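You operate a simulated robot arm through the tools that you are given. There is no shell and no other tool.

You are at the controls of a simulated robot arm. One attempt, no reset.

Task
Zero the photometer on the blank inside, then read vial V4.
Fine: The blank goes in hole 1 of the vial rack, V4 stays in the well. The lid is shut for each press and at the end.

Only the result counts: the job must be done as asked and must still hold three seconds after the hand-in. Knocking over, shifting, dropping, spilling or breaking anything else fails it. A push-on lid holds only when it is set on centred and level and pressed home; a screw cap is set on level and turned clockwise until tight.

Robot
A 6-joint arm with a two-finger parallel gripper on a trunk, on a base that drives. Base frame: it is fixed to the floor where the robot stands at the start and does not move with it; the origin is under the middle of the robot, x ahead of it, y to its left, z up. Lengths are in mm, angles in degrees, forces in N, time in s.
With the tool pointing down near the work surface it reaches from about 260 to 780 mm from the robot's upright axis, wherever it stands. Its first joint turns from -166.0 to 166.0 degrees. Places, roughly: filter dial [-2200, -2700, 900]; hole 1 of the vial rack [-2400, -2600, 900]; photometer lid [-2400, -2700, 1000]; photometer well [-2300, -2700, 900]; read button [-2200, -2800, 900]; vial [-2500, -2500, 1000]; zero button [-2200, -2800, 900]. Payload 3.43 kg.
The tool frame sits at the grasp point between the pads (the TCP): z along the fingers, y along the line on which they close. The tips reach 34 mm beyond it. Largest opening 128 mm; finger width 24, thickness 12; the body of the gripper, 48 by 130 mm, starts 96 mm behind the TCP.
Orientation is that of the tool frame in the base frame, as [roll, pitch, yaw] about the fixed x, y, z axes, in that order (R = Rz(yaw) Ry(pitch) Rx(roll)). With the fingers straight down and closing along the base's y, the tool's x points along the base's -x, its y along +y and its z along -z.

Tools
- The arm moves only by the tool jog_arm. Its arguments are lists of equal length, an entry for each row: "xyz": the shift along the tool's x, y, z in mm, a list of three; "angular": the turn, a rotation vector about the tool's x, y, z in rad, a list of three. In form: {"xyz": [[tx, ty, tz], ...], "angular": [[wx, wy, wz], ...]}. A call has 1 to 20 rows; each row is the pose to reach, as a shift and turn from the pose commanded when the call began, along the tool's axes at that moment. "jaw" is the gripper command, from -1 (shut) to 1 (fully open), values between in proportion, set as the call begins (left out, the last holds). Each row takes 0.2 s and may step no farther than 50 mm and 8.6 degrees from the row before; otherwise, or with a gripper value out of range, the whole call is refused. A pose out of reach is approached as far as the arm can. The call stops where the force on the tool passes 40 N (or 10 N more than at its start, if that is more) or the arm is blocked; 0.2 s more then pass. Each finger travels about 45 mm/s and halts on what it meets, pressing with about 27 N; the grip force reading is that of the motor and also rises with nothing between the fingers. The clock runs only during rows and for 0.2 s after the last one: add rows that repeat a pose to give the fingers time. It gives the time, the measured TCP pose, the force on the tool (base axes), the opening and the grip force at its end, in the units of the frame above (readings bear some noise), with the torque about the TCP (base axes, N m) and any sound that the robot's microphone picked up.
- Cameras (640 x 400 px; columns grow to the right, rows downward): "scene" is now at [24.3, 150.9, 1519.2]; the picture's right is [-0.11, -0.99, 0.00], its down [-0.60, 0.07, -0.80] and it looks along [0.79, -0.09, -0.60] (base axes); focal length 280 px, centre (320, 200). "wrist" rides on the gripper at [76, -11, -160] in the tool frame; the picture's right is [0.15, 0.99, 0.00], its down [-0.88, 0.13, -0.46] and it looks along [-0.45, 0.07, 0.89] (tool axes); focal length 234 px, centre (320, 200).
- camera(camera): a new picture of that camera. It takes no simulated time.
- drive_base(legs): drives the robot by 1 to 6 legs, each [ahead, turn to the left] in mm and degrees, along the robot's own axes; the way and the turn of a leg run together, so that a leg with both is an arc; at most 1500 mm and 180 degrees a leg. The arm and the cameras ride along, it lands a little off, and it stops where it bumps. It gives what a move gives.
- aim_head(pan, tilt): turns the head with the scene camera to pan (to the left, within 155 degrees either way) and tilt (down, from -29 to 69), counted from straight ahead of the robot. It gives what a move gives.
- point_at(camera, pixels): there is no depth. For up to 12 entries [column, row, z] of the newest picture of that camera ("zoom" is the newest enlarged one), the place [x, y] in the base frame at which the ray of that pixel passes the height z, good to about 3 mm. It takes no simulated time.
- inspect(camera, box): a new picture of the part [left, top, right, bottom] of that camera's present view, enlarged. It takes no simulated time.
- job_done(): hands the job in; it is judged then, once.

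Open the gripper and draw the arm clear of the work before you hand the job in, unless the task says otherwise.

The tools are called after ">>>" as name(argument=value, ...) on one line, values as JSON. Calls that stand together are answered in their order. jog_arm: Moves the arm, as the interface text tells. Its arguments: {"type":"object","properties":{"xyz":{"type":"array","items":{"type":"array","items":{"type":"number"}}},"angular":{"type":"array","items":{"type":"array","items":{"type":"number"}}},"jaw":{"type":"number"}},"required":["xyz","angular"]} The other tools are called the same way: drive_base (legs) drives the base; aim_head (pan, tilt) turns the head that bears the scene camera; camera (camera) takes a picture; point_at (camera, pixels) gives the place at which the rays of pixels pass given heights; inspect (camera, box) takes an enlarged picture of a part of a camera's view; job_done () hands the job in.

At the start:

```text
time: 0.0
position: [441.4, -32.7, 1187.7]
ee_rot: [180.0, 0.1, 179.7]
contact_force: [0.6, 0.7, -0.1]
wrist_torque: [0.01, 0.0, 0.0]
width: 127.8
grip_force: 0.1
robot x, y, heading: [-1.4, 5.3, -0.2]
head pan, tilt: [-6.4, 37.2]
```

scene: 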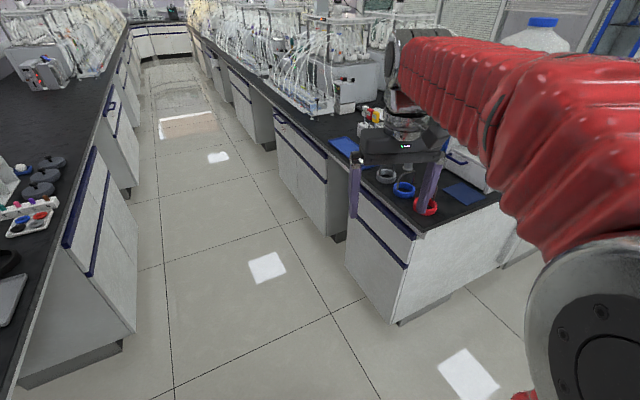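
wrist: 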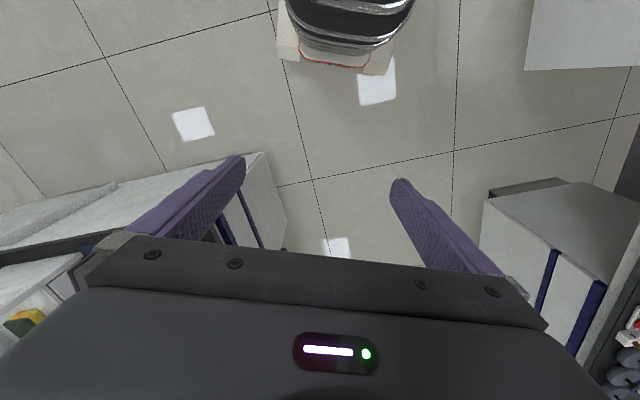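

The work lies behind and to the right, near [-2300, -2700]. I turn the head toward it first to see the way.

>>> aim_head(pan=-130, tilt=25)

>>> camera(camera="scene")

```text
time: 2.0
position: [441.9, -31.3, 1188.1]
ee_rot: [180.0, 0.1, 179.7]
contact_force: [0.1, 0.0, 0.3]
wrist_torque: [-0.02, -0.02, 0.0]
width: 128.0
grip_force: 0.0
robot x, y, heading: [-4.7, 3.0, 0.1]
head pan, tilt: [-130.0, 25.0]
```

```text
taken
```

scene: 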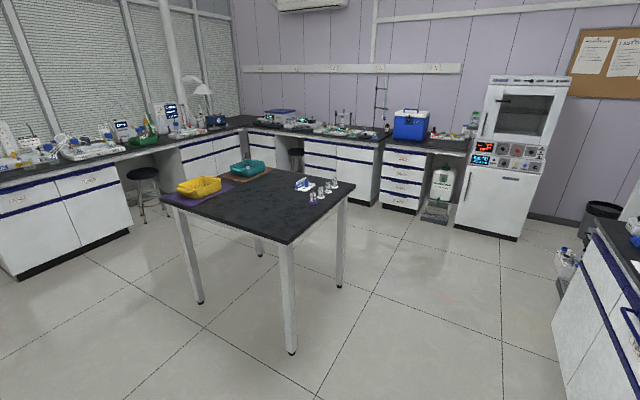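

A table stands in view with items near (310,190); I check where those lie in the base frame and enlarge them.

>>> point_at(camera="scene", pixels=[[300, 185, 900], [350, 185, 900], [285, 243, 900], [165, 200, 900], [250, 165, 900], [320, 125, 900], [291, 352, 0], [340, 286, 0], [200, 302, 0], [410, 180, 900], [380, 135, 900], [500, 240, 0]])

>>> inspect(camera="scene", box=[240, 90, 480, 240])

```text
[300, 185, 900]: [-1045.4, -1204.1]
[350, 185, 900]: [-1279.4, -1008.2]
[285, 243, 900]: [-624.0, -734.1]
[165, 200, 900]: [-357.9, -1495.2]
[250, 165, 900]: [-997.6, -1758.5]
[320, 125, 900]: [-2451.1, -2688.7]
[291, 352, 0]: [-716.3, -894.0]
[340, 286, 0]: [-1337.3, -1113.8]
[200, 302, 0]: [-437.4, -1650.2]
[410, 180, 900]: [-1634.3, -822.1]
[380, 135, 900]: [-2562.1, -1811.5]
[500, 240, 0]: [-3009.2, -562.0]
```

```text
2.67 times, centred on (360, 165) of scene
```

zoom: 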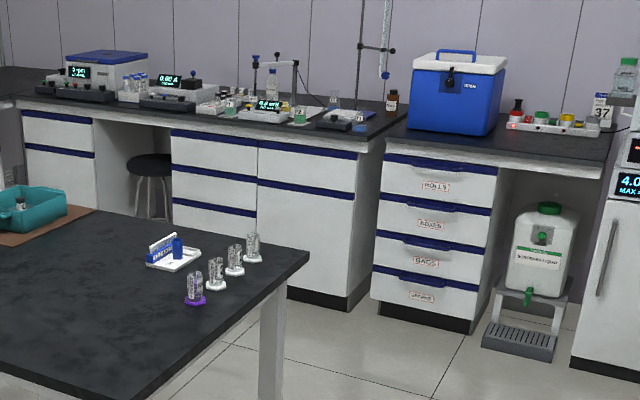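

The back bench near zoom (60–340, 60–130) holds instruments with displays; I locate several of them.

>>> point_at(camera="zoom", pixels=[[80, 90, 900], [170, 103, 900], [268, 115, 900], [130, 98, 900], [340, 125, 900], [220, 105, 900], [385, 140, 900], [20, 98, 900], [175, 130, 900], [345, 310, 0], [175, 240, 0], [290, 60, 1000]])

>>> inspect(camera="scene", box=[250, 100, 390, 150])

```text
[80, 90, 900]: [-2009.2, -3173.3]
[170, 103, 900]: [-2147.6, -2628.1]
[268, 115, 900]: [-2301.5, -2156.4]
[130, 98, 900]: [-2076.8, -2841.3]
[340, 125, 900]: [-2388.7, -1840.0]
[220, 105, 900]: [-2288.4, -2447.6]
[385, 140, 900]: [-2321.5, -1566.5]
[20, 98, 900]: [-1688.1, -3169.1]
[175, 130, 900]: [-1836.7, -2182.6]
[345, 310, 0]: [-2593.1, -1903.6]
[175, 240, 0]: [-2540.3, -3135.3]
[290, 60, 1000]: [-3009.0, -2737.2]
```

```text
4.57 times, centred on (320, 125) of scene
```

zoom: 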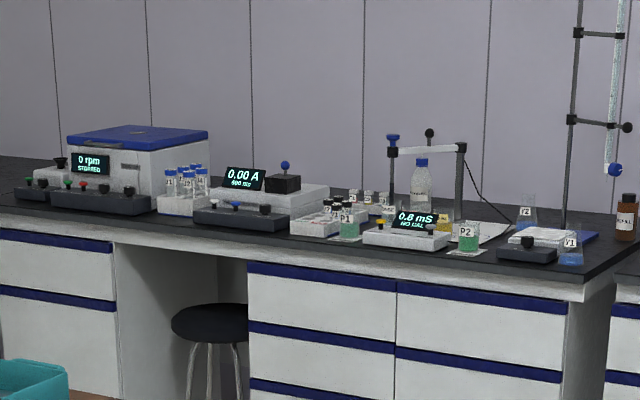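

The photometer is the "0.00 A" unit with the black lid and blue knob, with the black button panel in front of it. I locate the bench and floor lines to plan the drive.

>>> camera(camera="scene")

>>> point_at(camera="scene", pixels=[[370, 207, 0], [418, 214, 0], [455, 228, 0], [520, 240, 0], [580, 221, 0], [535, 214, 0], [130, 230, 0], [15, 280, 0], [345, 200, 0], [150, 222, 0], [555, 322, 0], [580, 370, 0]])

```text
taken
```

scene: 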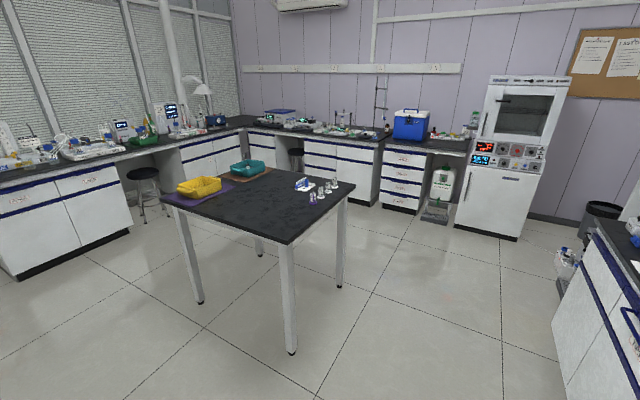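

```text
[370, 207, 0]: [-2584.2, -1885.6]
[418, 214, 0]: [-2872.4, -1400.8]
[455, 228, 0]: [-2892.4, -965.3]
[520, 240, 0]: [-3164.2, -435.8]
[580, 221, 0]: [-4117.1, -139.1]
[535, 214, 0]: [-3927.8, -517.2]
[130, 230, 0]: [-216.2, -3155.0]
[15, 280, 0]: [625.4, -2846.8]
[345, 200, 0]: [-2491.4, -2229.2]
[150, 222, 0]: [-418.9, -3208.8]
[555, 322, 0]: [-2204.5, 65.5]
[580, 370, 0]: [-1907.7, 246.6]
```

The aisle past the table is wide enough; I drive around the table's near corner toward about [-1900, -650] and then turn to face down the aisle between the table and the back bench.

>>> drive_base(legs=[[0, -161], [1000, 0], [1000, 0], [0, 75]])

>>> aim_head(pan=-35, tilt=25)

>>> camera(camera="scene")

```text
time: 9.3
position: [-282.8, -343.1, 1188.4]
ee_rot: [-180.0, 0.0, 55.0]
contact_force: [-0.4, -0.4, -1.2]
wrist_torque: [0.05, 0.03, -0.01]
width: 128.0
grip_force: 0.0
robot x, y, heading: [51.0, -29.1, -126.0]
head pan, tilt: [-130.0, 25.0]
stopped in leg 1: the robot was blocked; the commanded pose is now the measured one
```

```text
time: 11.1
position: [-282.4, -343.4, 1189.3]
ee_rot: [-180.0, -0.1, 55.0]
contact_force: [-0.8, -0.4, 0.0]
wrist_torque: [0.0, 0.0, -0.01]
width: 128.3
grip_force: 0.0
robot x, y, heading: [50.0, -30.8, -126.0]
head pan, tilt: [-35.0, 25.0]
```

```text
taken
```

scene: 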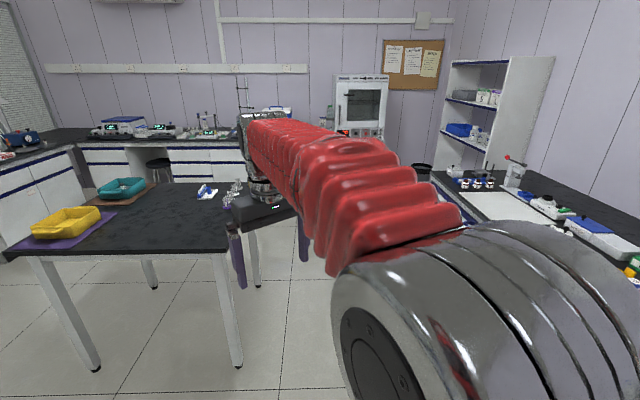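

The base stopped against something at heading −126. I look down around the robot to find what it touches.

>>> aim_head(pan=-120, tilt=60)

>>> camera(camera="scene")

>>> aim_head(pan=150, tilt=60)

>>> camera(camera="scene")

>>> aim_head(pan=60, tilt=55)

>>> camera(camera="scene")

```text
time: 12.6
position: [-282.6, -342.8, 1190.1]
ee_rot: [-180.0, 0.0, 54.8]
contact_force: [0.5, -0.3, 0.5]
wrist_torque: [0.02, 0.02, 0.0]
width: 128.1
grip_force: 0.1
robot x, y, heading: [46.1, -32.6, -126.0]
head pan, tilt: [-120.0, 60.0]
```

```text
taken
```

scene: 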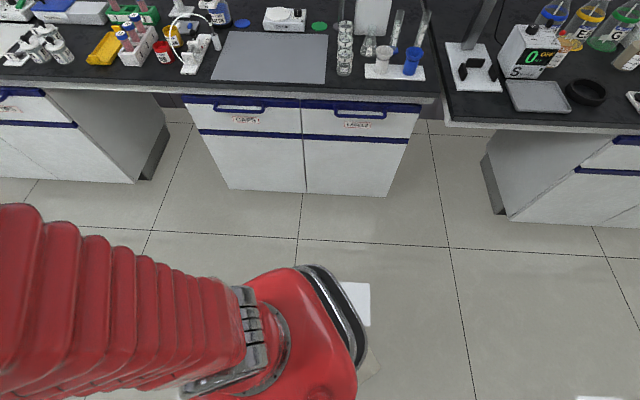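

```text
time: 16.4
position: [-281.1, -343.4, 1188.5]
ee_rot: [-180.0, -0.1, 54.9]
contact_force: [0.7, 0.1, 0.0]
wrist_torque: [-0.01, 0.03, -0.04]
width: 128.1
grip_force: 0.0
robot x, y, heading: [48.1, -30.3, -126.0]
head pan, tilt: [150.0, 60.0]
```

```text
taken
```

scene: 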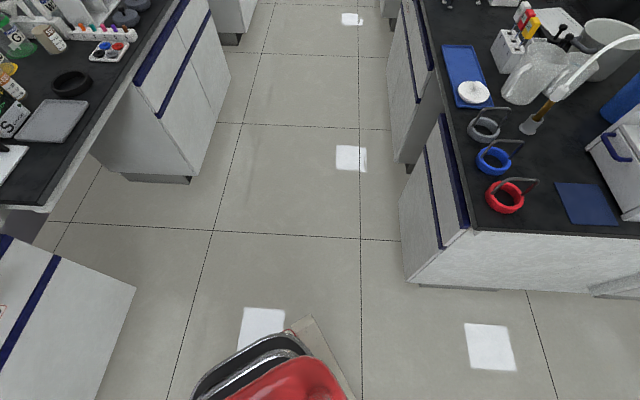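

```text
time: 18.0
position: [-282.9, -342.3, 1189.1]
ee_rot: [180.0, -0.1, 54.9]
contact_force: [0.1, 0.5, -0.4]
wrist_torque: [-0.02, 0.02, 0.0]
width: 128.0
grip_force: 0.1
robot x, y, heading: [47.8, -30.5, -125.9]
head pan, tilt: [60.0, 55.0]
```

```text
taken
```

scene: 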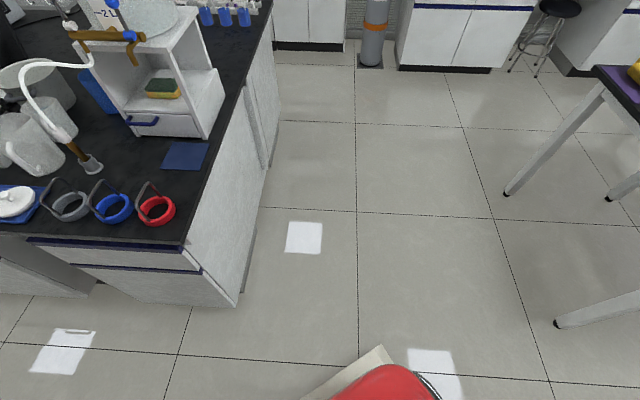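

Nothing obvious touches; I look again to the bench side (pan −120) and toward the arm to measure clearances.

>>> aim_head(pan=-90, tilt=69)

>>> camera(camera="scene")

>>> point_at(camera="scene", pixels=[[100, 100, 0], [200, 100, 0], [320, 100, 0], [450, 100, 0], [320, 50, 800], [320, 20, 800], [320, 300, 0], [320, 350, 0]])

>>> camera(camera="wrist")

```text
time: 20.4
position: [-282.8, -343.2, 1188.7]
ee_rot: [179.9, 0.0, 55.0]
contact_force: [-0.4, -0.3, 0.0]
wrist_torque: [0.0, -0.02, 0.0]
width: 127.9
grip_force: 0.0
robot x, y, heading: [48.3, -30.1, -126.0]
head pan, tilt: [-90.0, 68.8]
```

```text
taken
```

scene: 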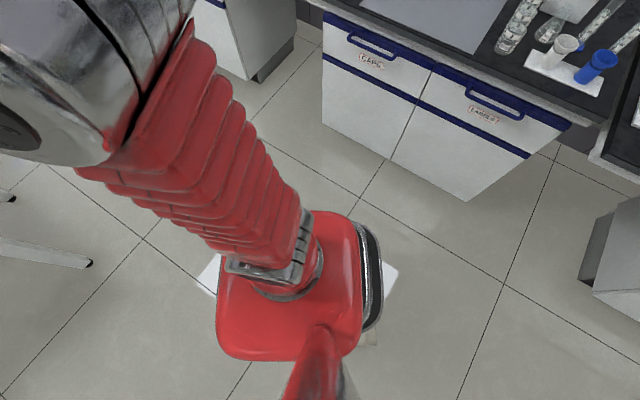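

```text
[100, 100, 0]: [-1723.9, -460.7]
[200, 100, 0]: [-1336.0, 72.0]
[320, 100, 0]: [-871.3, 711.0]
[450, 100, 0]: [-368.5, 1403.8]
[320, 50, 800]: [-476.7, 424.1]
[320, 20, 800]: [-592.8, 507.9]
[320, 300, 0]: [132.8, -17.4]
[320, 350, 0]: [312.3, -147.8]
```

```text
taken
```

wrist: 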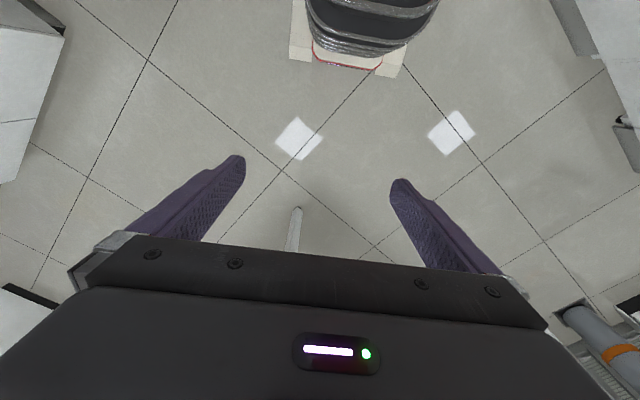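

I measure cabinet bottoms and the base plate corners in this view to understand the clearance.

>>> point_at(camera="scene", pixels=[[465, 200, 0], [325, 118, 0], [578, 280, 0], [245, 80, 0], [575, 128, 800], [205, 285, 100], [395, 275, 100], [370, 345, 100], [90, 262, 0]])

>>> aim_head(pan=-155, tilt=55)

>>> camera(camera="scene")

>>> point_at(camera="scene", pixels=[[320, 200, 0], [320, 300, 0], [320, 350, 0]])

```text
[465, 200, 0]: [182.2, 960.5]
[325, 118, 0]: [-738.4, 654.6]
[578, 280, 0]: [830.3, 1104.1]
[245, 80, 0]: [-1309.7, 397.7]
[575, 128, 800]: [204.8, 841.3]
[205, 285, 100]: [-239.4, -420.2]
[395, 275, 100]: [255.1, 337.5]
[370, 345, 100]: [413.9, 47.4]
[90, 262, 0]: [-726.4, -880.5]
```

```text
time: 21.7
position: [-282.8, -342.7, 1189.1]
ee_rot: [179.9, 0.0, 54.9]
contact_force: [1.1, 0.0, 0.7]
wrist_torque: [0.01, 0.01, 0.01]
width: 127.9
grip_force: 0.1
robot x, y, heading: [49.6, -32.4, -125.7]
head pan, tilt: [-154.7, 55.0]
```

```text
taken
```

scene: 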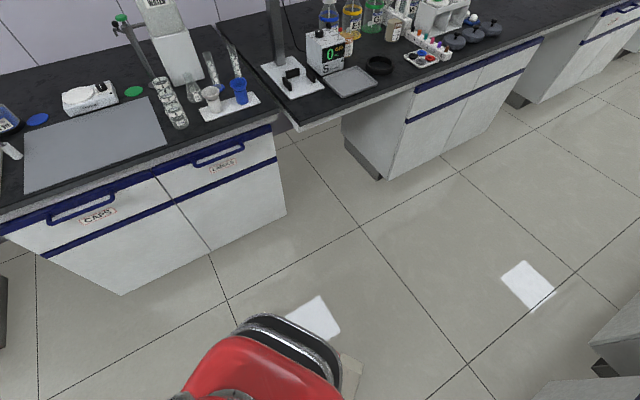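

```text
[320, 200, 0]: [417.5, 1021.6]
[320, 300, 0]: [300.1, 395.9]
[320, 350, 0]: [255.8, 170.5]
```

Nothing is near the base in any view, so I try the rest of the turn in a small step and watch what the readings say.

>>> drive_base(legs=[[0, -20]])

```text
time: 23.6
position: [-370.2, -211.1, 1187.7]
ee_rot: [180.0, 0.0, 34.8]
contact_force: [-0.5, 0.6, 1.1]
wrist_torque: [0.0, 0.01, 0.02]
width: 127.9
grip_force: 0.1
robot x, y, heading: [53.8, -42.1, -146.1]
head pan, tilt: [-154.7, 55.0]
```

The turn went through. I finish the turn to about −162.7° and drive the first metre.

>>> drive_base(legs=[[0, -16.6], [1000, 0]])

>>> aim_head(pan=40, tilt=25)

>>> camera(camera="scene")

```text
time: 31.5
position: [-1355.6, -349.9, 1189.9]
ee_rot: [-180.0, 0.0, 16.5]
contact_force: [0.9, -0.3, -0.5]
wrist_torque: [-0.03, -0.01, 0.03]
width: 127.9
grip_force: 0.1
robot x, y, heading: [-897.9, -325.4, -164.6]
head pan, tilt: [-154.7, 55.0]
```

```text
time: 34.4
position: [-1355.4, -350.9, 1191.1]
ee_rot: [-179.9, 0.0, 16.5]
contact_force: [-0.6, 0.0, -0.5]
wrist_torque: [0.01, -0.02, 0.0]
width: 127.7
grip_force: 0.0
robot x, y, heading: [-899.0, -322.7, -164.6]
head pan, tilt: [40.0, 25.0]
```

```text
taken
```

scene: 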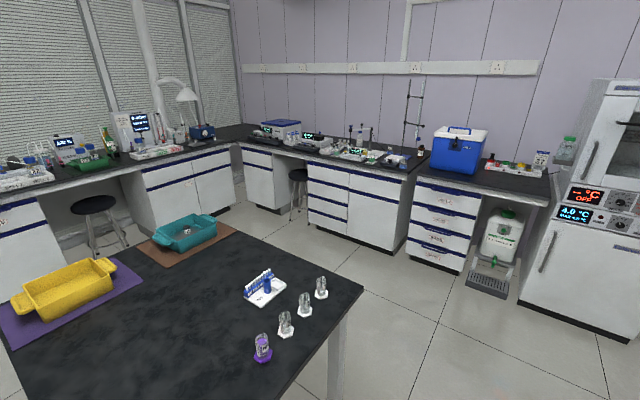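

I measure the bench's floor line and top edge from here.

>>> point_at(camera="scene", pixels=[[309, 229, 0], [393, 253, 0], [408, 255, 0], [462, 272, 0], [520, 303, 0], [628, 340, 0], [244, 200, 0], [283, 213, 0], [407, 179, 870], [242, 148, 870], [337, 375, 0]])

>>> inspect(camera="scene", box=[230, 100, 430, 225])

```text
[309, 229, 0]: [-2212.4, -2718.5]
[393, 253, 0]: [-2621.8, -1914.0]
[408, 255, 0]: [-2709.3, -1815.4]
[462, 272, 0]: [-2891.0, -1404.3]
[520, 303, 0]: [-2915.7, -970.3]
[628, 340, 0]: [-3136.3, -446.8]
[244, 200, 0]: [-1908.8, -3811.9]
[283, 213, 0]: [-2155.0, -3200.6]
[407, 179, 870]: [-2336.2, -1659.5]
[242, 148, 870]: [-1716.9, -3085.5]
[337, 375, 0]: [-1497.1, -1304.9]
```

```text
3.20 times, centred on (330, 162) of scene
```

zoom: 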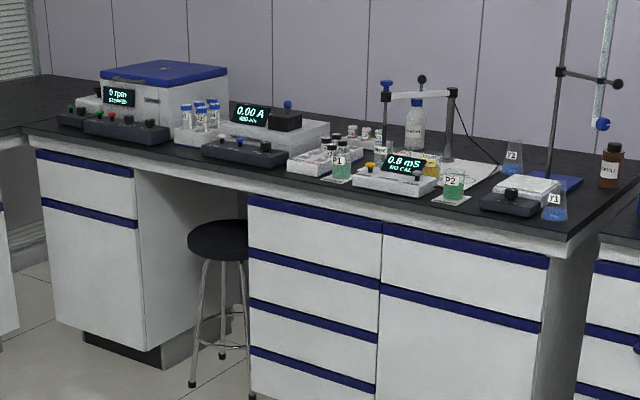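

A stool stands under the bench near the photometer; I locate its feet and the photometer parts more exactly.

>>> point_at(camera="zoom", pixels=[[192, 385, 0], [252, 397, 0], [222, 355, 0], [222, 240, 600], [275, 120, 960], [240, 150, 900], [320, 160, 900], [545, 245, 860], [30, 125, 860], [390, 180, 900], [340, 180, 860], [215, 155, 860]])

```text
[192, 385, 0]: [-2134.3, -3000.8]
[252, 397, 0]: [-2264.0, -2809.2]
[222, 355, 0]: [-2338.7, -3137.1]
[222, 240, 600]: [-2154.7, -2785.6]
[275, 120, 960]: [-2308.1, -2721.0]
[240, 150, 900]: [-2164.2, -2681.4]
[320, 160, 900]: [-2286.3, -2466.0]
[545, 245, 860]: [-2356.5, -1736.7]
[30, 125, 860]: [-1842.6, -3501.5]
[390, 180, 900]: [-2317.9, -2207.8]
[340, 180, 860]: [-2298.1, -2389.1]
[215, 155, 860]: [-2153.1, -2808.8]
```

The stool at about [-2245,-2980] stays clear of my planned standing point [-1820,-2430]. I drive to the aisle corner and turn down the aisle.

>>> drive_base(legs=[[0, 3.5], [1005, 0], [0, 72]])

>>> aim_head(pan=-20, tilt=35)

>>> camera(camera="scene")

```text
time: 46.3
position: [-1965.7, -1095.4, 1190.3]
ee_rot: [179.9, -0.1, 91.1]
contact_force: [0.0, 0.6, -0.2]
wrist_torque: [0.0, 0.0, 0.04]
width: 127.9
grip_force: 0.1
robot x, y, heading: [-1905.8, -650.9, -90.1]
head pan, tilt: [40.0, 25.0]
```

```text
time: 47.6
position: [-1964.4, -1096.7, 1189.9]
ee_rot: [180.0, 0.0, 91.0]
contact_force: [-0.8, 0.0, 0.7]
wrist_torque: [-0.02, 0.0, 0.01]
width: 127.7
grip_force: 0.1
robot x, y, heading: [-1905.3, -648.9, -90.0]
head pan, tilt: [-20.0, 35.0]
```

```text
taken
```

scene: 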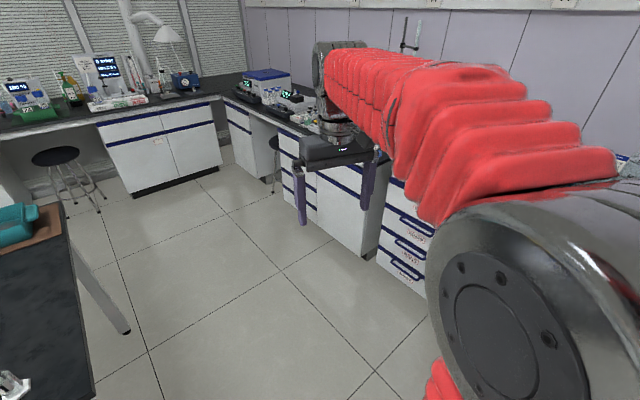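

The aisle ahead is clear. I drive down it to the standing point and look before the final turn.

>>> drive_base(legs=[[0, 2.8], [900, 0], [880, 0]])

>>> aim_head(pan=-60, tilt=40)

>>> camera(camera="scene")

```text
time: 59.7
position: [-1866.7, -2877.7, 1190.6]
ee_rot: [-180.0, 0.0, 93.9]
contact_force: [-0.1, 0.0, -0.1]
wrist_torque: [0.0, 0.05, 0.02]
width: 127.8
grip_force: 0.1
robot x, y, heading: [-1833.0, -2429.2, -87.0]
head pan, tilt: [-20.0, 35.0]
```

```text
time: 60.8
position: [-1867.4, -2876.5, 1191.3]
ee_rot: [180.0, 0.0, 93.9]
contact_force: [-0.1, -0.1, 0.5]
wrist_torque: [-0.03, 0.02, 0.0]
width: 128.1
grip_force: 0.0
robot x, y, heading: [-1836.0, -2426.7, -87.3]
head pan, tilt: [-60.0, 40.0]
```

```text
taken
```

scene: 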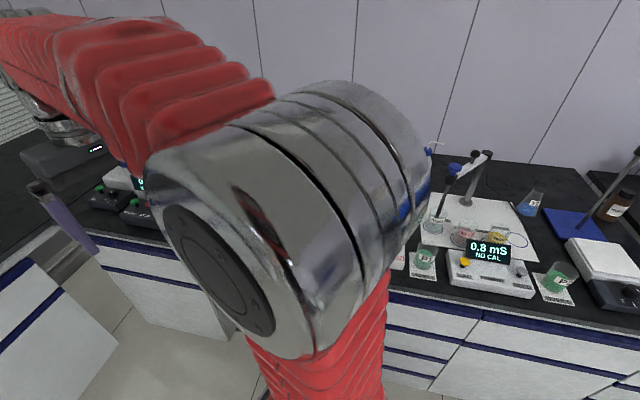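

I make the final turn right to face the bench at about −157°.

>>> drive_base(legs=[[0, -70]])

>>> aim_head(pan=0, tilt=45)

>>> camera(camera="scene")

>>> camera(camera="wrist")

```text
time: 65.6
position: [-2270.5, -2547.5, 1191.7]
ee_rot: [-180.0, 0.0, 23.4]
contact_force: [-0.2, 0.2, -0.4]
wrist_torque: [0.04, -0.02, 0.03]
width: 128.4
grip_force: 0.0
robot x, y, heading: [-1820.1, -2462.6, -157.3]
head pan, tilt: [-60.0, 40.0]
```

```text
time: 66.9
position: [-2269.7, -2547.4, 1191.6]
ee_rot: [180.0, 0.1, 23.4]
contact_force: [0.4, 0.0, -0.6]
wrist_torque: [0.01, 0.0, 0.01]
width: 128.2
grip_force: 0.0
robot x, y, heading: [-1822.3, -2460.7, -157.1]
head pan, tilt: [0.0, 45.0]
```

```text
taken
```

scene: 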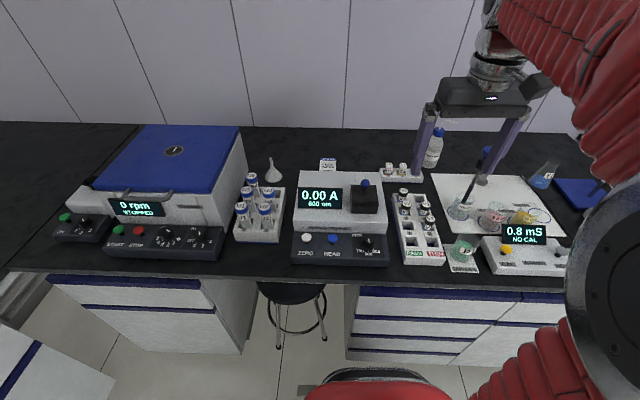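

```text
taken
```

wrist: 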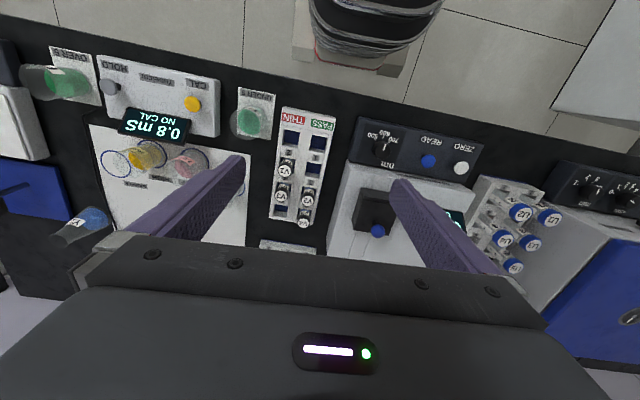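

Good view: photometer at (340,215), lid with knob at (365,195), rack at (418,225), another small rack with vials at (397,172). I enlarge these.

>>> inspect(camera="scene", box=[280, 140, 480, 280])

>>> inspect(camera="wrist", box=[220, 80, 500, 260])

```text
2.86 times, centred on (380, 210) of scene
```

zoom: 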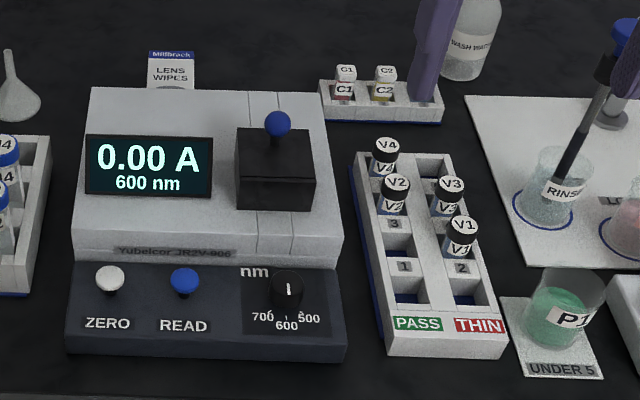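

```text
2.22 times, centred on (360, 170) of wrist
```

zoom: 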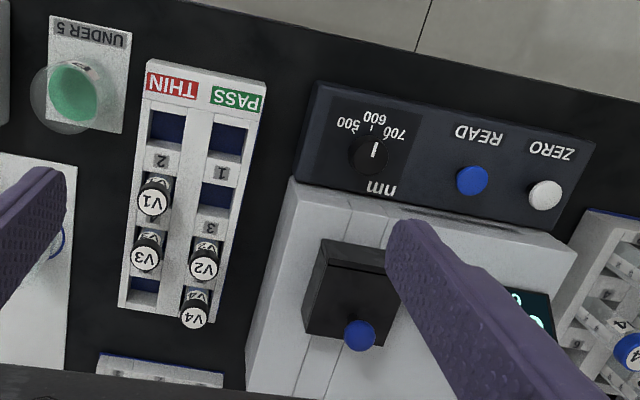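

The rack has PASS/THIN slots in front, then hole 1 and hole 2 (V1), etc.; V4 is in the rear-left hole. I measure key points in the wrist zoom, then in a scene zoom, to triangulate heights.

>>> point_at(camera="zoom", pixels=[[360, 333, 950], [360, 333, 1050], [471, 179, 900], [471, 179, 950], [545, 193, 900], [545, 193, 950], [215, 195, 880], [215, 195, 930], [195, 315, 900], [195, 315, 1000], [226, 140, 880], [372, 155, 900]])

>>> inspect(camera="scene", box=[280, 140, 480, 280])

>>> point_at(camera="zoom", pixels=[[277, 124, 950], [277, 124, 1050], [185, 277, 900], [185, 277, 950], [110, 275, 900], [110, 275, 950], [406, 246, 880], [406, 246, 930], [386, 146, 900], [386, 146, 1000], [405, 290, 880], [287, 285, 900]])

```text
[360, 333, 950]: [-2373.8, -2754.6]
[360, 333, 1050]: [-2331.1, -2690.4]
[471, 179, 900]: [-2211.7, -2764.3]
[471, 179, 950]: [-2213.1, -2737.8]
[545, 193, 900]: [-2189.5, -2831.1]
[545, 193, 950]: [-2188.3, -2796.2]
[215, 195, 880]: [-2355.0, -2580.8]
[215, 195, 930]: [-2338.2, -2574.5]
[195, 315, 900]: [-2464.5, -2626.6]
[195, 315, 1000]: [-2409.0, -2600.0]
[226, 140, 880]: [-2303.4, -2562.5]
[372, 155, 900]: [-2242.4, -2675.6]
```

```text
2.86 times, centred on (380, 210) of scene
```

zoom: 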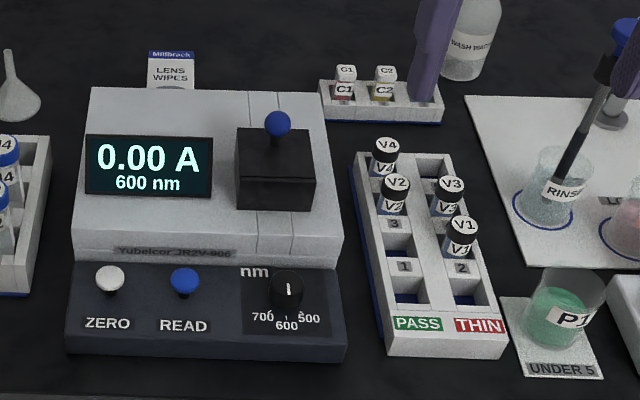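

```text
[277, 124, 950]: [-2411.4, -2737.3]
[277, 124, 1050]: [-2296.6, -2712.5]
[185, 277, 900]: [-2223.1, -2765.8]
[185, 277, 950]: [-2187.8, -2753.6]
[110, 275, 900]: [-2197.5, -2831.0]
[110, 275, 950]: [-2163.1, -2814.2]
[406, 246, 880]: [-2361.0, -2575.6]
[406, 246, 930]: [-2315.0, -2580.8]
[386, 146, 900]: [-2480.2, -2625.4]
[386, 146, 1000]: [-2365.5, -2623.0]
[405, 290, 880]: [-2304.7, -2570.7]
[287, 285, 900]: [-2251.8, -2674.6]
```

Triangulated: knob ≈ (-2354,-2724,999), READ ≈ (-2213,-2760,910), ZERO ≈ (-2190,-2826,909), hole 1 ≈ (-2350,-2578,890), V4 cap ≈ (-2452,-2622,923). I zoom on the lid to learn how it opens.

>>> inspect(camera="scene", box=[335, 165, 400, 235])

>>> inspect(camera="scene", box=[285, 220, 395, 275])

>>> inspect(camera="wrist", box=[320, 140, 480, 260])

```text
5.71 times, centred on (368, 200) of scene
```

zoom: 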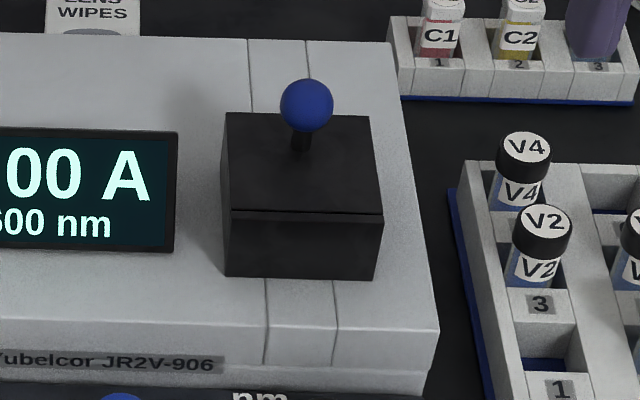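

```text
5.82 times, centred on (340, 248) of scene
```

zoom: 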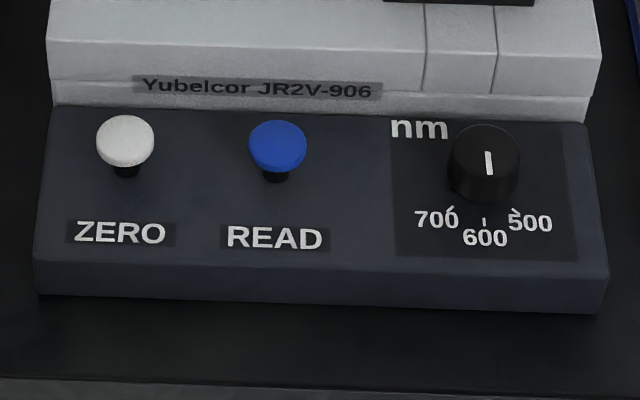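

```text
3.33 times, centred on (400, 200) of wrist
```

zoom: 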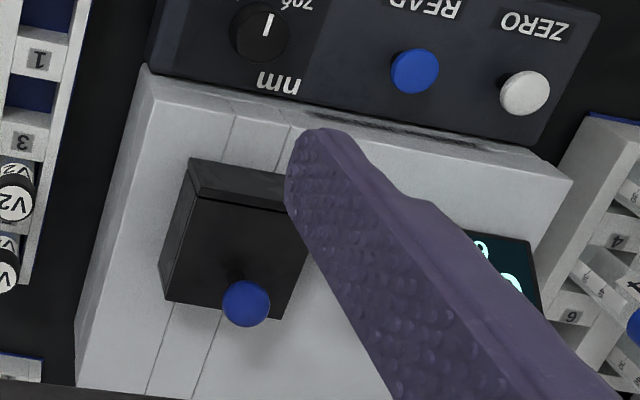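

The lid is a black box with a ball knob on top that sits over the well; the blank should be under it. First I press ZERO: I move the closed fingers over the white button at about (-2190,-2826), high first, then lower.

>>> jog_arm(xyz=[[-5, 41, 0], [-10, 82, 0], [-16, 123, 0], [-21, 164, 0], [-26, 205, 0], [-32, 246, 0], [-37, 287, 0], [-37, 287, 40], [-37, 287, 80], [-37, 287, 120], [-37, 287, 140], [-37, 287, 140]], angular=[[0, 0, 0.02], [0, 0, 0.04], [0, 0, 0.0593], [0, 0, 0.0593], [0, 0, 0.0593], [0, 0, 0.0593], [0, 0, 0.0593], [0, 0, 0.0593], [0, 0, 0.0593], [0, 0, 0.0593], [0, 0, 0.0593], [0, 0, 0.0593]], jaw=-1)

>>> camera(camera="wrist")

>>> camera(camera="scene")

```text
time: 69.5
position: [-2187.5, -2824.7, 1050.8]
ee_rot: [179.9, -0.1, 20.1]
contact_force: [0.1, 0.8, -0.7]
wrist_torque: [0.02, 0.05, -0.01]
width: 0.0
grip_force: 26.9
robot x, y, heading: [-1818.4, -2462.1, -156.9]
head pan, tilt: [0.0, 45.0]
```

```text
taken
```

wrist: 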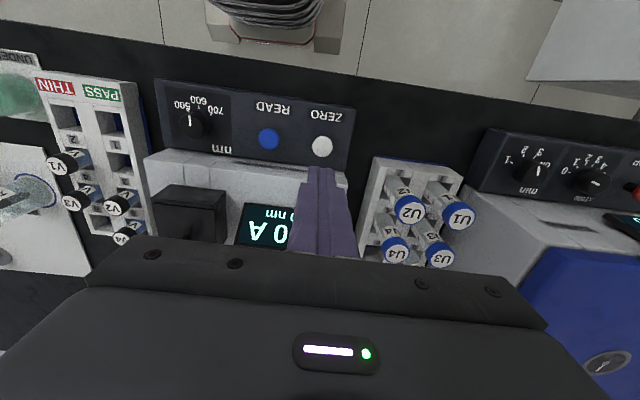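

```text
taken
```

scene: 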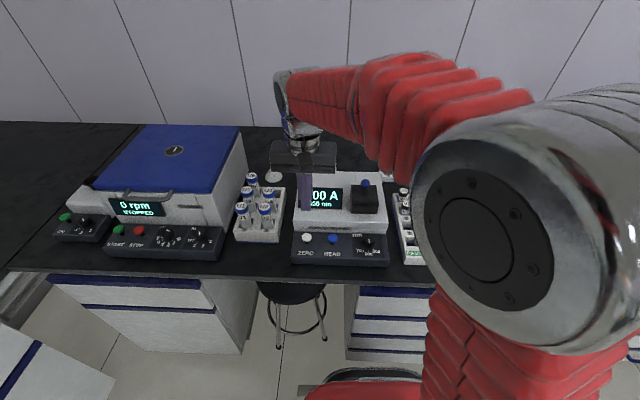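

The ZERO button shows at (321,146) in the wrist picture; I read its position and the photometer edges from here.

>>> point_at(camera="wrist", pixels=[[321, 146, 900], [321, 146, 920], [268, 138, 900], [268, 138, 920], [155, 82, 880], [353, 110, 880], [145, 158, 940], [345, 180, 940], [52, 80, 890], [118, 92, 890]])

>>> inspect(camera="wrist", box=[230, 80, 390, 200])

```text
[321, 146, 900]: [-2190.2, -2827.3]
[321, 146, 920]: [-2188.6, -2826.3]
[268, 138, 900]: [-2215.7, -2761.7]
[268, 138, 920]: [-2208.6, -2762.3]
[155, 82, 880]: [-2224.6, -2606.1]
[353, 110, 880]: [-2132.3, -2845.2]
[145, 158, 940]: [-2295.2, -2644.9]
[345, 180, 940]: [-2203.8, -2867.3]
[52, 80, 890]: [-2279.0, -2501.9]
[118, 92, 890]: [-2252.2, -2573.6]
```

```text
3.33 times, centred on (310, 140) of wrist
```

zoom: 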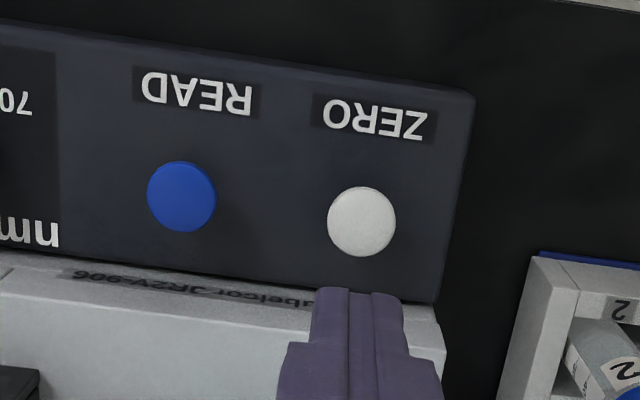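

ZERO sits at about (-2190,-2827). I centre the fingertips on it and descend to just above it.

>>> jog_arm(xyz=[[-3, 1.5, 40], [-3, 1.5, 80], [-3, 1.5, 92], [-3, 1.5, 96], [-3, 1.5, 98], [-3, 1.5, 100]], angular=[[0, 0, 0], [0, 0, 0], [0, 0, 0], [0, 0, 0], [0, 0, 0], [0, 0, 0]])

>>> inspect(camera="scene", box=[280, 160, 400, 275])

>>> inspect(camera="wrist", box=[230, 80, 390, 200])

```text
time: 70.9
position: [-2190.1, -2828.7, 951.8]
ee_rot: [-180.0, 0.0, 20.0]
contact_force: [-0.1, 0.1, 0.4]
wrist_torque: [0.04, -0.01, 0.04]
width: 0.1
grip_force: 27.5
robot x, y, heading: [-1820.1, -2462.1, -157.0]
head pan, tilt: [0.0, 45.0]
```

```text
3.48 times, centred on (340, 218) of scene
```

zoom: 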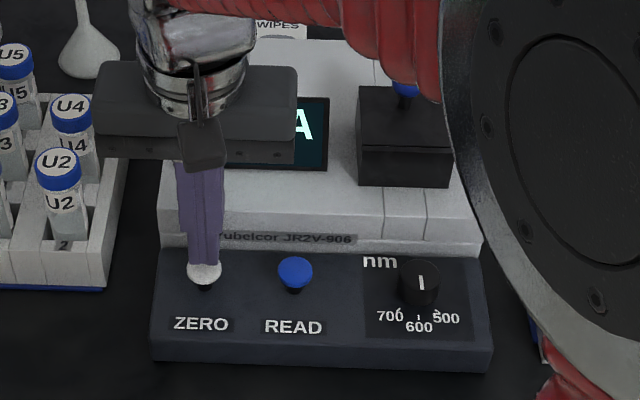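

```text
3.33 times, centred on (310, 140) of wrist
```

zoom: 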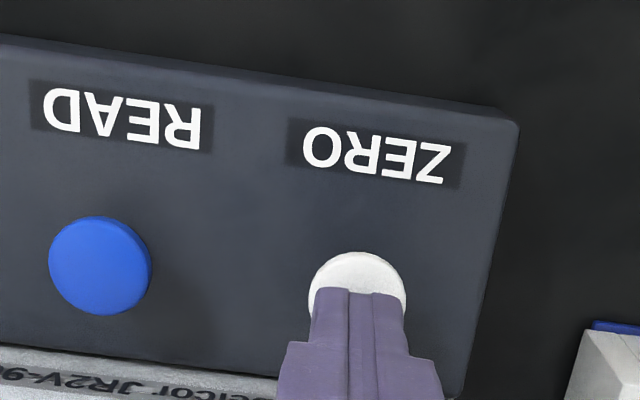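

The tips hover just above ZERO. I press down in small steps.

>>> jog_arm(xyz=[[0.5, 0, 2], [0.5, 0, 4], [0.5, 0, 6], [0.5, 0, 7.5], [0.5, 0, 9]], angular=[[0, 0, 0], [0, 0, 0], [0, 0, 0], [0, 0, 0], [0, 0, 0]])

>>> inspect(camera="scene", box=[280, 160, 400, 275])

```text
time: 72.1
position: [-2190.1, -2828.9, 942.2]
ee_rot: [180.0, 0.0, 19.9]
contact_force: [-0.4, -0.7, 1.1]
wrist_torque: [0.0, 0.02, -0.01]
width: 0.0
grip_force: 27.3
robot x, y, heading: [-1819.4, -2466.3, -157.0]
head pan, tilt: [0.0, 45.0]
```

```text
3.48 times, centred on (340, 218) of scene
```

zoom: 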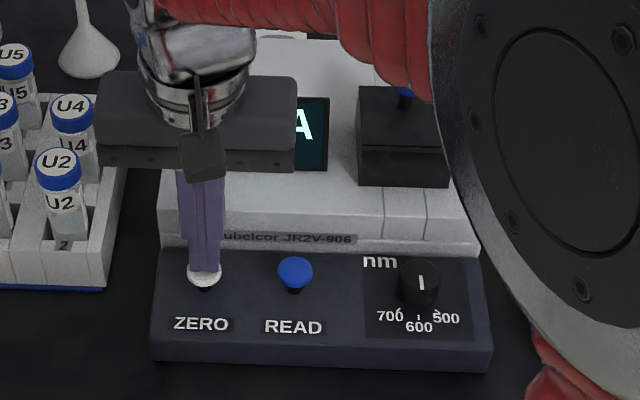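

No contact yet (force ≈1 N, tip at z≈908). I keep going down in 1 mm steps.

>>> jog_arm(xyz=[[0, 0, 1], [0, 0, 2], [0, 0, 3], [0, 0, 4], [0, 0, 5]], angular=[[0, 0, 0], [0, 0, 0], [0, 0, 0], [0, 0, 0], [0, 0, 0]])

```text
time: 73.3
position: [-2189.7, -2827.9, 936.4]
ee_rot: [179.9, 0.0, 20.0]
contact_force: [-0.6, -0.8, 2.6]
wrist_torque: [-0.01, 0.02, 0.0]
width: 0.0
grip_force: 26.9
robot x, y, heading: [-1819.0, -2461.6, -157.0]
head pan, tilt: [0.0, 45.0]
```

Force has risen to about 2.6 N: the fingers begin to touch. I press on slowly.

>>> jog_arm(xyz=[[0, 0, 1], [0, 0, 2], [0, 0, 3]], angular=[[0, 0, 0], [0, 0, 0], [0, 0, 0]])

>>> inspect(camera="scene", box=[280, 160, 400, 275])

```text
time: 74.1
position: [-2189.8, -2828.4, 932.7]
ee_rot: [-180.0, 0.0, 20.0]
contact_force: [0.0, 0.2, 3.2]
wrist_torque: [0.01, -0.04, 0.02]
width: 0.0
grip_force: 27.2
robot x, y, heading: [-1820.8, -2461.1, -157.1]
head pan, tilt: [0.0, 45.0]
heard: click
```

```text
3.48 times, centred on (340, 218) of scene
```

zoom: 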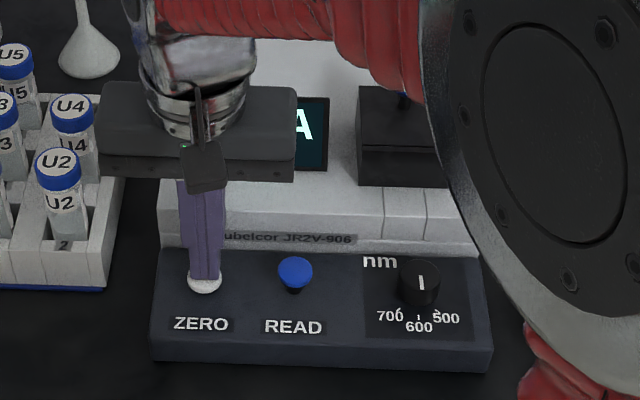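

A click: ZERO is pressed. I raise the fingers straight up and check the display.

>>> jog_arm(xyz=[[0, 0, -10], [0, 0, -50], [0, 0, -100], [0, 0, -130], [0, 0, -130]], angular=[[0, 0, 0], [0, 0, 0], [0, 0, 0], [0, 0, 0], [0, 0, 0]])

>>> inspect(camera="wrist", box=[120, 60, 400, 250])

>>> camera(camera="scene")

```text
time: 75.3
position: [-2191.3, -2827.7, 1065.3]
ee_rot: [180.0, 0.1, 20.0]
contact_force: [-0.3, 0.1, 0.5]
wrist_torque: [-0.01, -0.01, 0.02]
width: 0.1
grip_force: 27.0
robot x, y, heading: [-1820.4, -2466.0, -157.3]
head pan, tilt: [0.0, 45.0]
```

```text
2.11 times, centred on (260, 155) of wrist
```

zoom: 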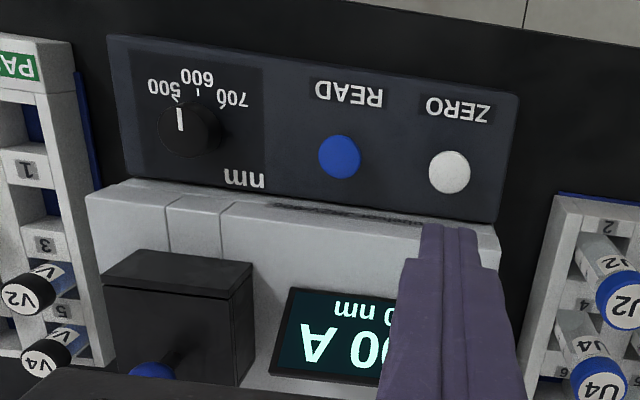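

```text
taken
```

scene: 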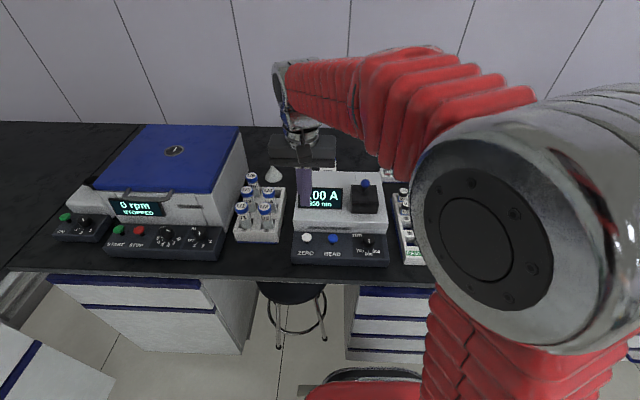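

Display reads 0.00 A after the press. Now I move over the lid knob (about (-2354,-2724,999)) with the jaws half open, staying high, to look at it closely.

>>> jog_arm(xyz=[[0, 0, -45], [-29, -38, -55], [-58, -76, -55], [-87, -114, -55], [-117.6, -153.5, -55], [-117.6, -153.5, -55], [-117.6, -153.5, -55]], angular=[[0, 0, 0], [0, 0, 0], [0, 0, 0], [0, 0, 0], [0, 0, -0.0175], [0, 0, -0.0175], [0, 0, -0.0175]], jaw=0.0)

>>> camera(camera="wrist")

>>> camera(camera="scene")

```text
time: 76.9
position: [-2353.0, -2725.3, 1118.4]
ee_rot: [-180.0, -0.1, 21.1]
contact_force: [0.0, -0.3, -0.3]
wrist_torque: [0.0, 0.02, -0.05]
width: 63.9
grip_force: 0.0
robot x, y, heading: [-1818.9, -2463.7, -157.3]
head pan, tilt: [0.0, 45.0]
```

```text
taken
```

wrist: 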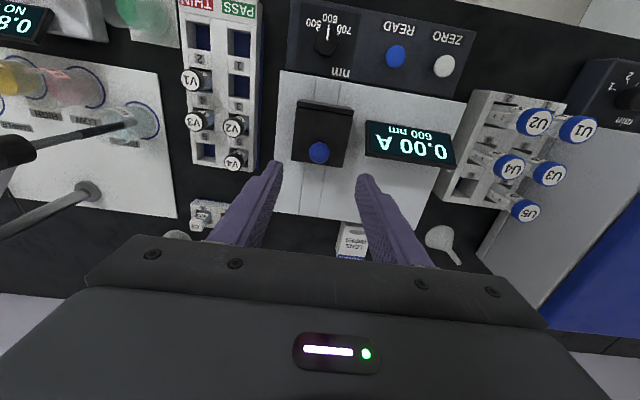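

```text
taken
```

scene: 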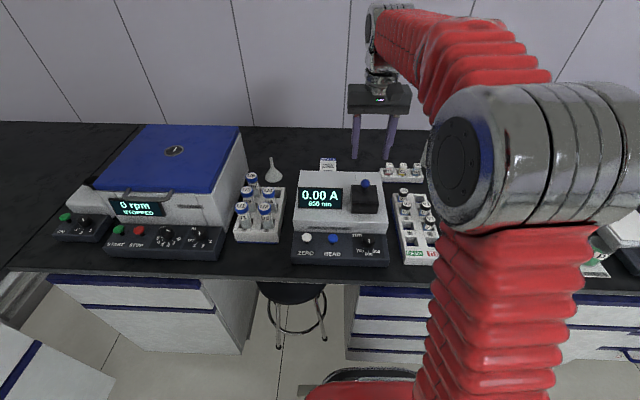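

From above, the knob is at (319,152), the display "0.00 A 600 nm". I enlarge this to read positions.

>>> inspect(camera="wrist", box=[170, 60, 410, 230])

>>> point_at(camera="zoom", pixels=[[397, 245, 995], [397, 245, 1005], [340, 108, 965], [485, 128, 965], [325, 268, 965], [460, 283, 965], [182, 70, 895], [158, 292, 915], [165, 180, 915], [63, 52, 915]])

```text
2.35 times, centred on (290, 145) of wrist
```

zoom: 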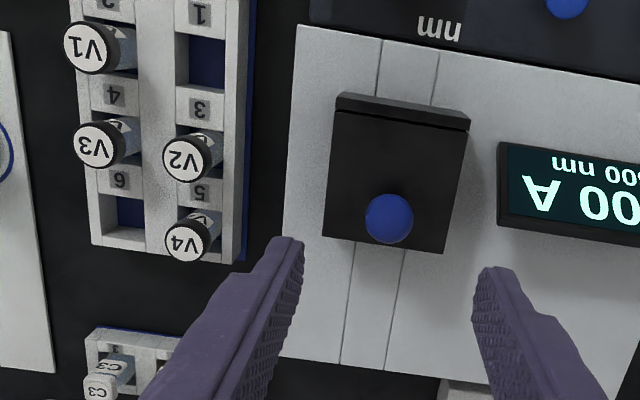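

```text
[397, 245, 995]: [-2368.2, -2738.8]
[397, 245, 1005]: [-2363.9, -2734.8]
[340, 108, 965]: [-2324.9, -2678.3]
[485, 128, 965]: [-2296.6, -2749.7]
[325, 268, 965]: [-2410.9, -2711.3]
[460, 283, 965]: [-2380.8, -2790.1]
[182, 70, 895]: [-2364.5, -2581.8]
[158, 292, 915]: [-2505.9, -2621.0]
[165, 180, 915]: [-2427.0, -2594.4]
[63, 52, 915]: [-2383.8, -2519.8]
```

I now read the actual zoom pixels: knob centre (388,218), lid top corners, vial caps V4 (187,242), V2 (187,160), hole 1 (207,60).

>>> point_at(camera="zoom", pixels=[[388, 218, 995], [388, 218, 1005], [335, 108, 970], [468, 128, 970], [322, 237, 970], [443, 254, 970], [207, 60, 890], [187, 242, 920], [187, 160, 920], [381, 60, 935], [343, 350, 935], [389, 350, 935]])

```text
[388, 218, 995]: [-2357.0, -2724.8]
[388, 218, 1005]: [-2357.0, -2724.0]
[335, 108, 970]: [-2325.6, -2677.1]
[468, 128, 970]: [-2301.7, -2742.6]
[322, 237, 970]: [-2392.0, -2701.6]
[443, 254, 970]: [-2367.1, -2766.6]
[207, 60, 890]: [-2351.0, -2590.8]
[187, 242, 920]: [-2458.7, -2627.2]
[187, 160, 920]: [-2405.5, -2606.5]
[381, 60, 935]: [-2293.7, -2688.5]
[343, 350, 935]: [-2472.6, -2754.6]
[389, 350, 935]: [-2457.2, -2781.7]
```

Lid top is about 70×70 mm centred near (-2347,-2722), with the knob at (-2357,-2724.5). I take closer zooms to see whether the box below the top plate is part of the lid.

>>> inspect(camera="scene", box=[345, 175, 385, 220])

>>> inspect(camera="wrist", box=[280, 80, 380, 180])

```text
8.89 times, centred on (365, 198) of scene
```

zoom: 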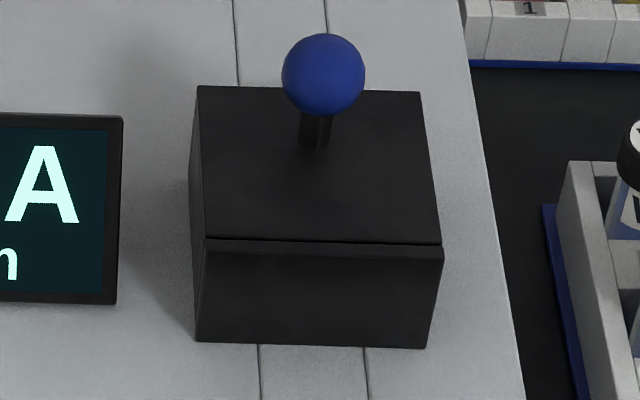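

```text
4.00 times, centred on (330, 130) of wrist
```

zoom: 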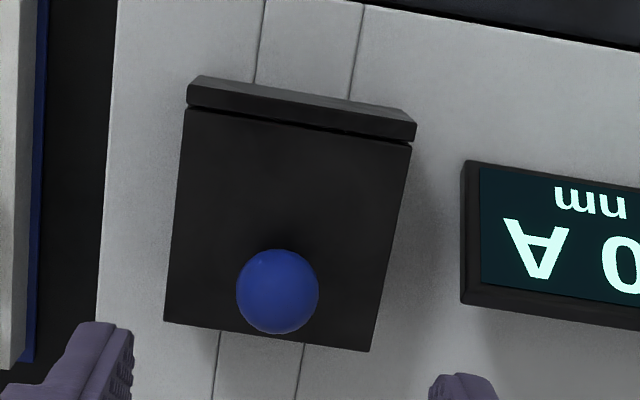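

The plate with the knob looks separate from a front bar (dark gap at wrist-zoom y≈110–140). I triangulate the plate's corners from both cameras.

>>> point_at(camera="zoom", pixels=[[411, 145, 950], [411, 145, 1000], [187, 108, 950], [187, 108, 1000], [370, 350, 950], [370, 350, 1000], [164, 322, 950], [164, 322, 1000], [415, 122, 950], [415, 122, 1000], [188, 88, 950], [188, 88, 1000]])

>>> inspect(camera="scene", box=[345, 175, 385, 220])

>>> point_at(camera="zoom", pixels=[[205, 238, 950], [205, 238, 1000], [441, 243, 950], [441, 243, 1000], [197, 86, 950], [197, 86, 1000], [420, 91, 950], [420, 91, 1000], [205, 252, 950], [205, 252, 1000], [197, 342, 930], [427, 348, 930]])

```text
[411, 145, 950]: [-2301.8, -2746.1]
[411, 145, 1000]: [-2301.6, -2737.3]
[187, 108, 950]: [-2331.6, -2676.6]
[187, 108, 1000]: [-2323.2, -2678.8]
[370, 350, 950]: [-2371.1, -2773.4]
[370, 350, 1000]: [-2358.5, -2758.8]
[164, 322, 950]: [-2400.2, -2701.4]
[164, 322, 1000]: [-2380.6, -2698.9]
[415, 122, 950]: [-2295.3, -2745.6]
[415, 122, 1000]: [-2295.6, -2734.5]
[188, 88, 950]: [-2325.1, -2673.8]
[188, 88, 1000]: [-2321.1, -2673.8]
```

```text
8.89 times, centred on (365, 198) of scene
```

zoom: 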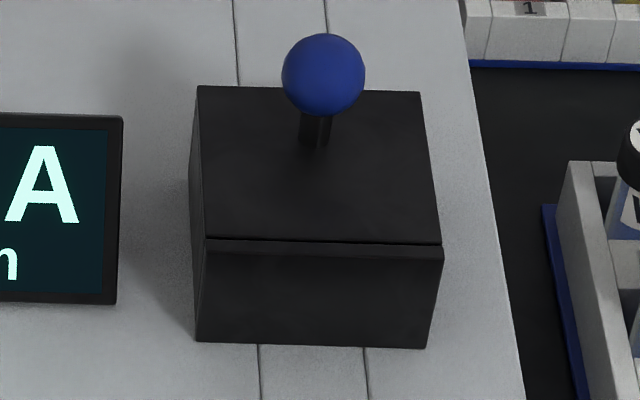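

```text
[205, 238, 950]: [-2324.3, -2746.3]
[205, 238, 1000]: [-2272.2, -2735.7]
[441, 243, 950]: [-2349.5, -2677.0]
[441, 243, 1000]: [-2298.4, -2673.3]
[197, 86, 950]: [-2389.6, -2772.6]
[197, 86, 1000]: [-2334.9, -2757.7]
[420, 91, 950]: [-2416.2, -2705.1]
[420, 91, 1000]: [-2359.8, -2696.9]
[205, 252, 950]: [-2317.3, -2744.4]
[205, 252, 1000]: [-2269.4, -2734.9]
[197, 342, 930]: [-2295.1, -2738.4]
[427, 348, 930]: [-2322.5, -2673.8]
```

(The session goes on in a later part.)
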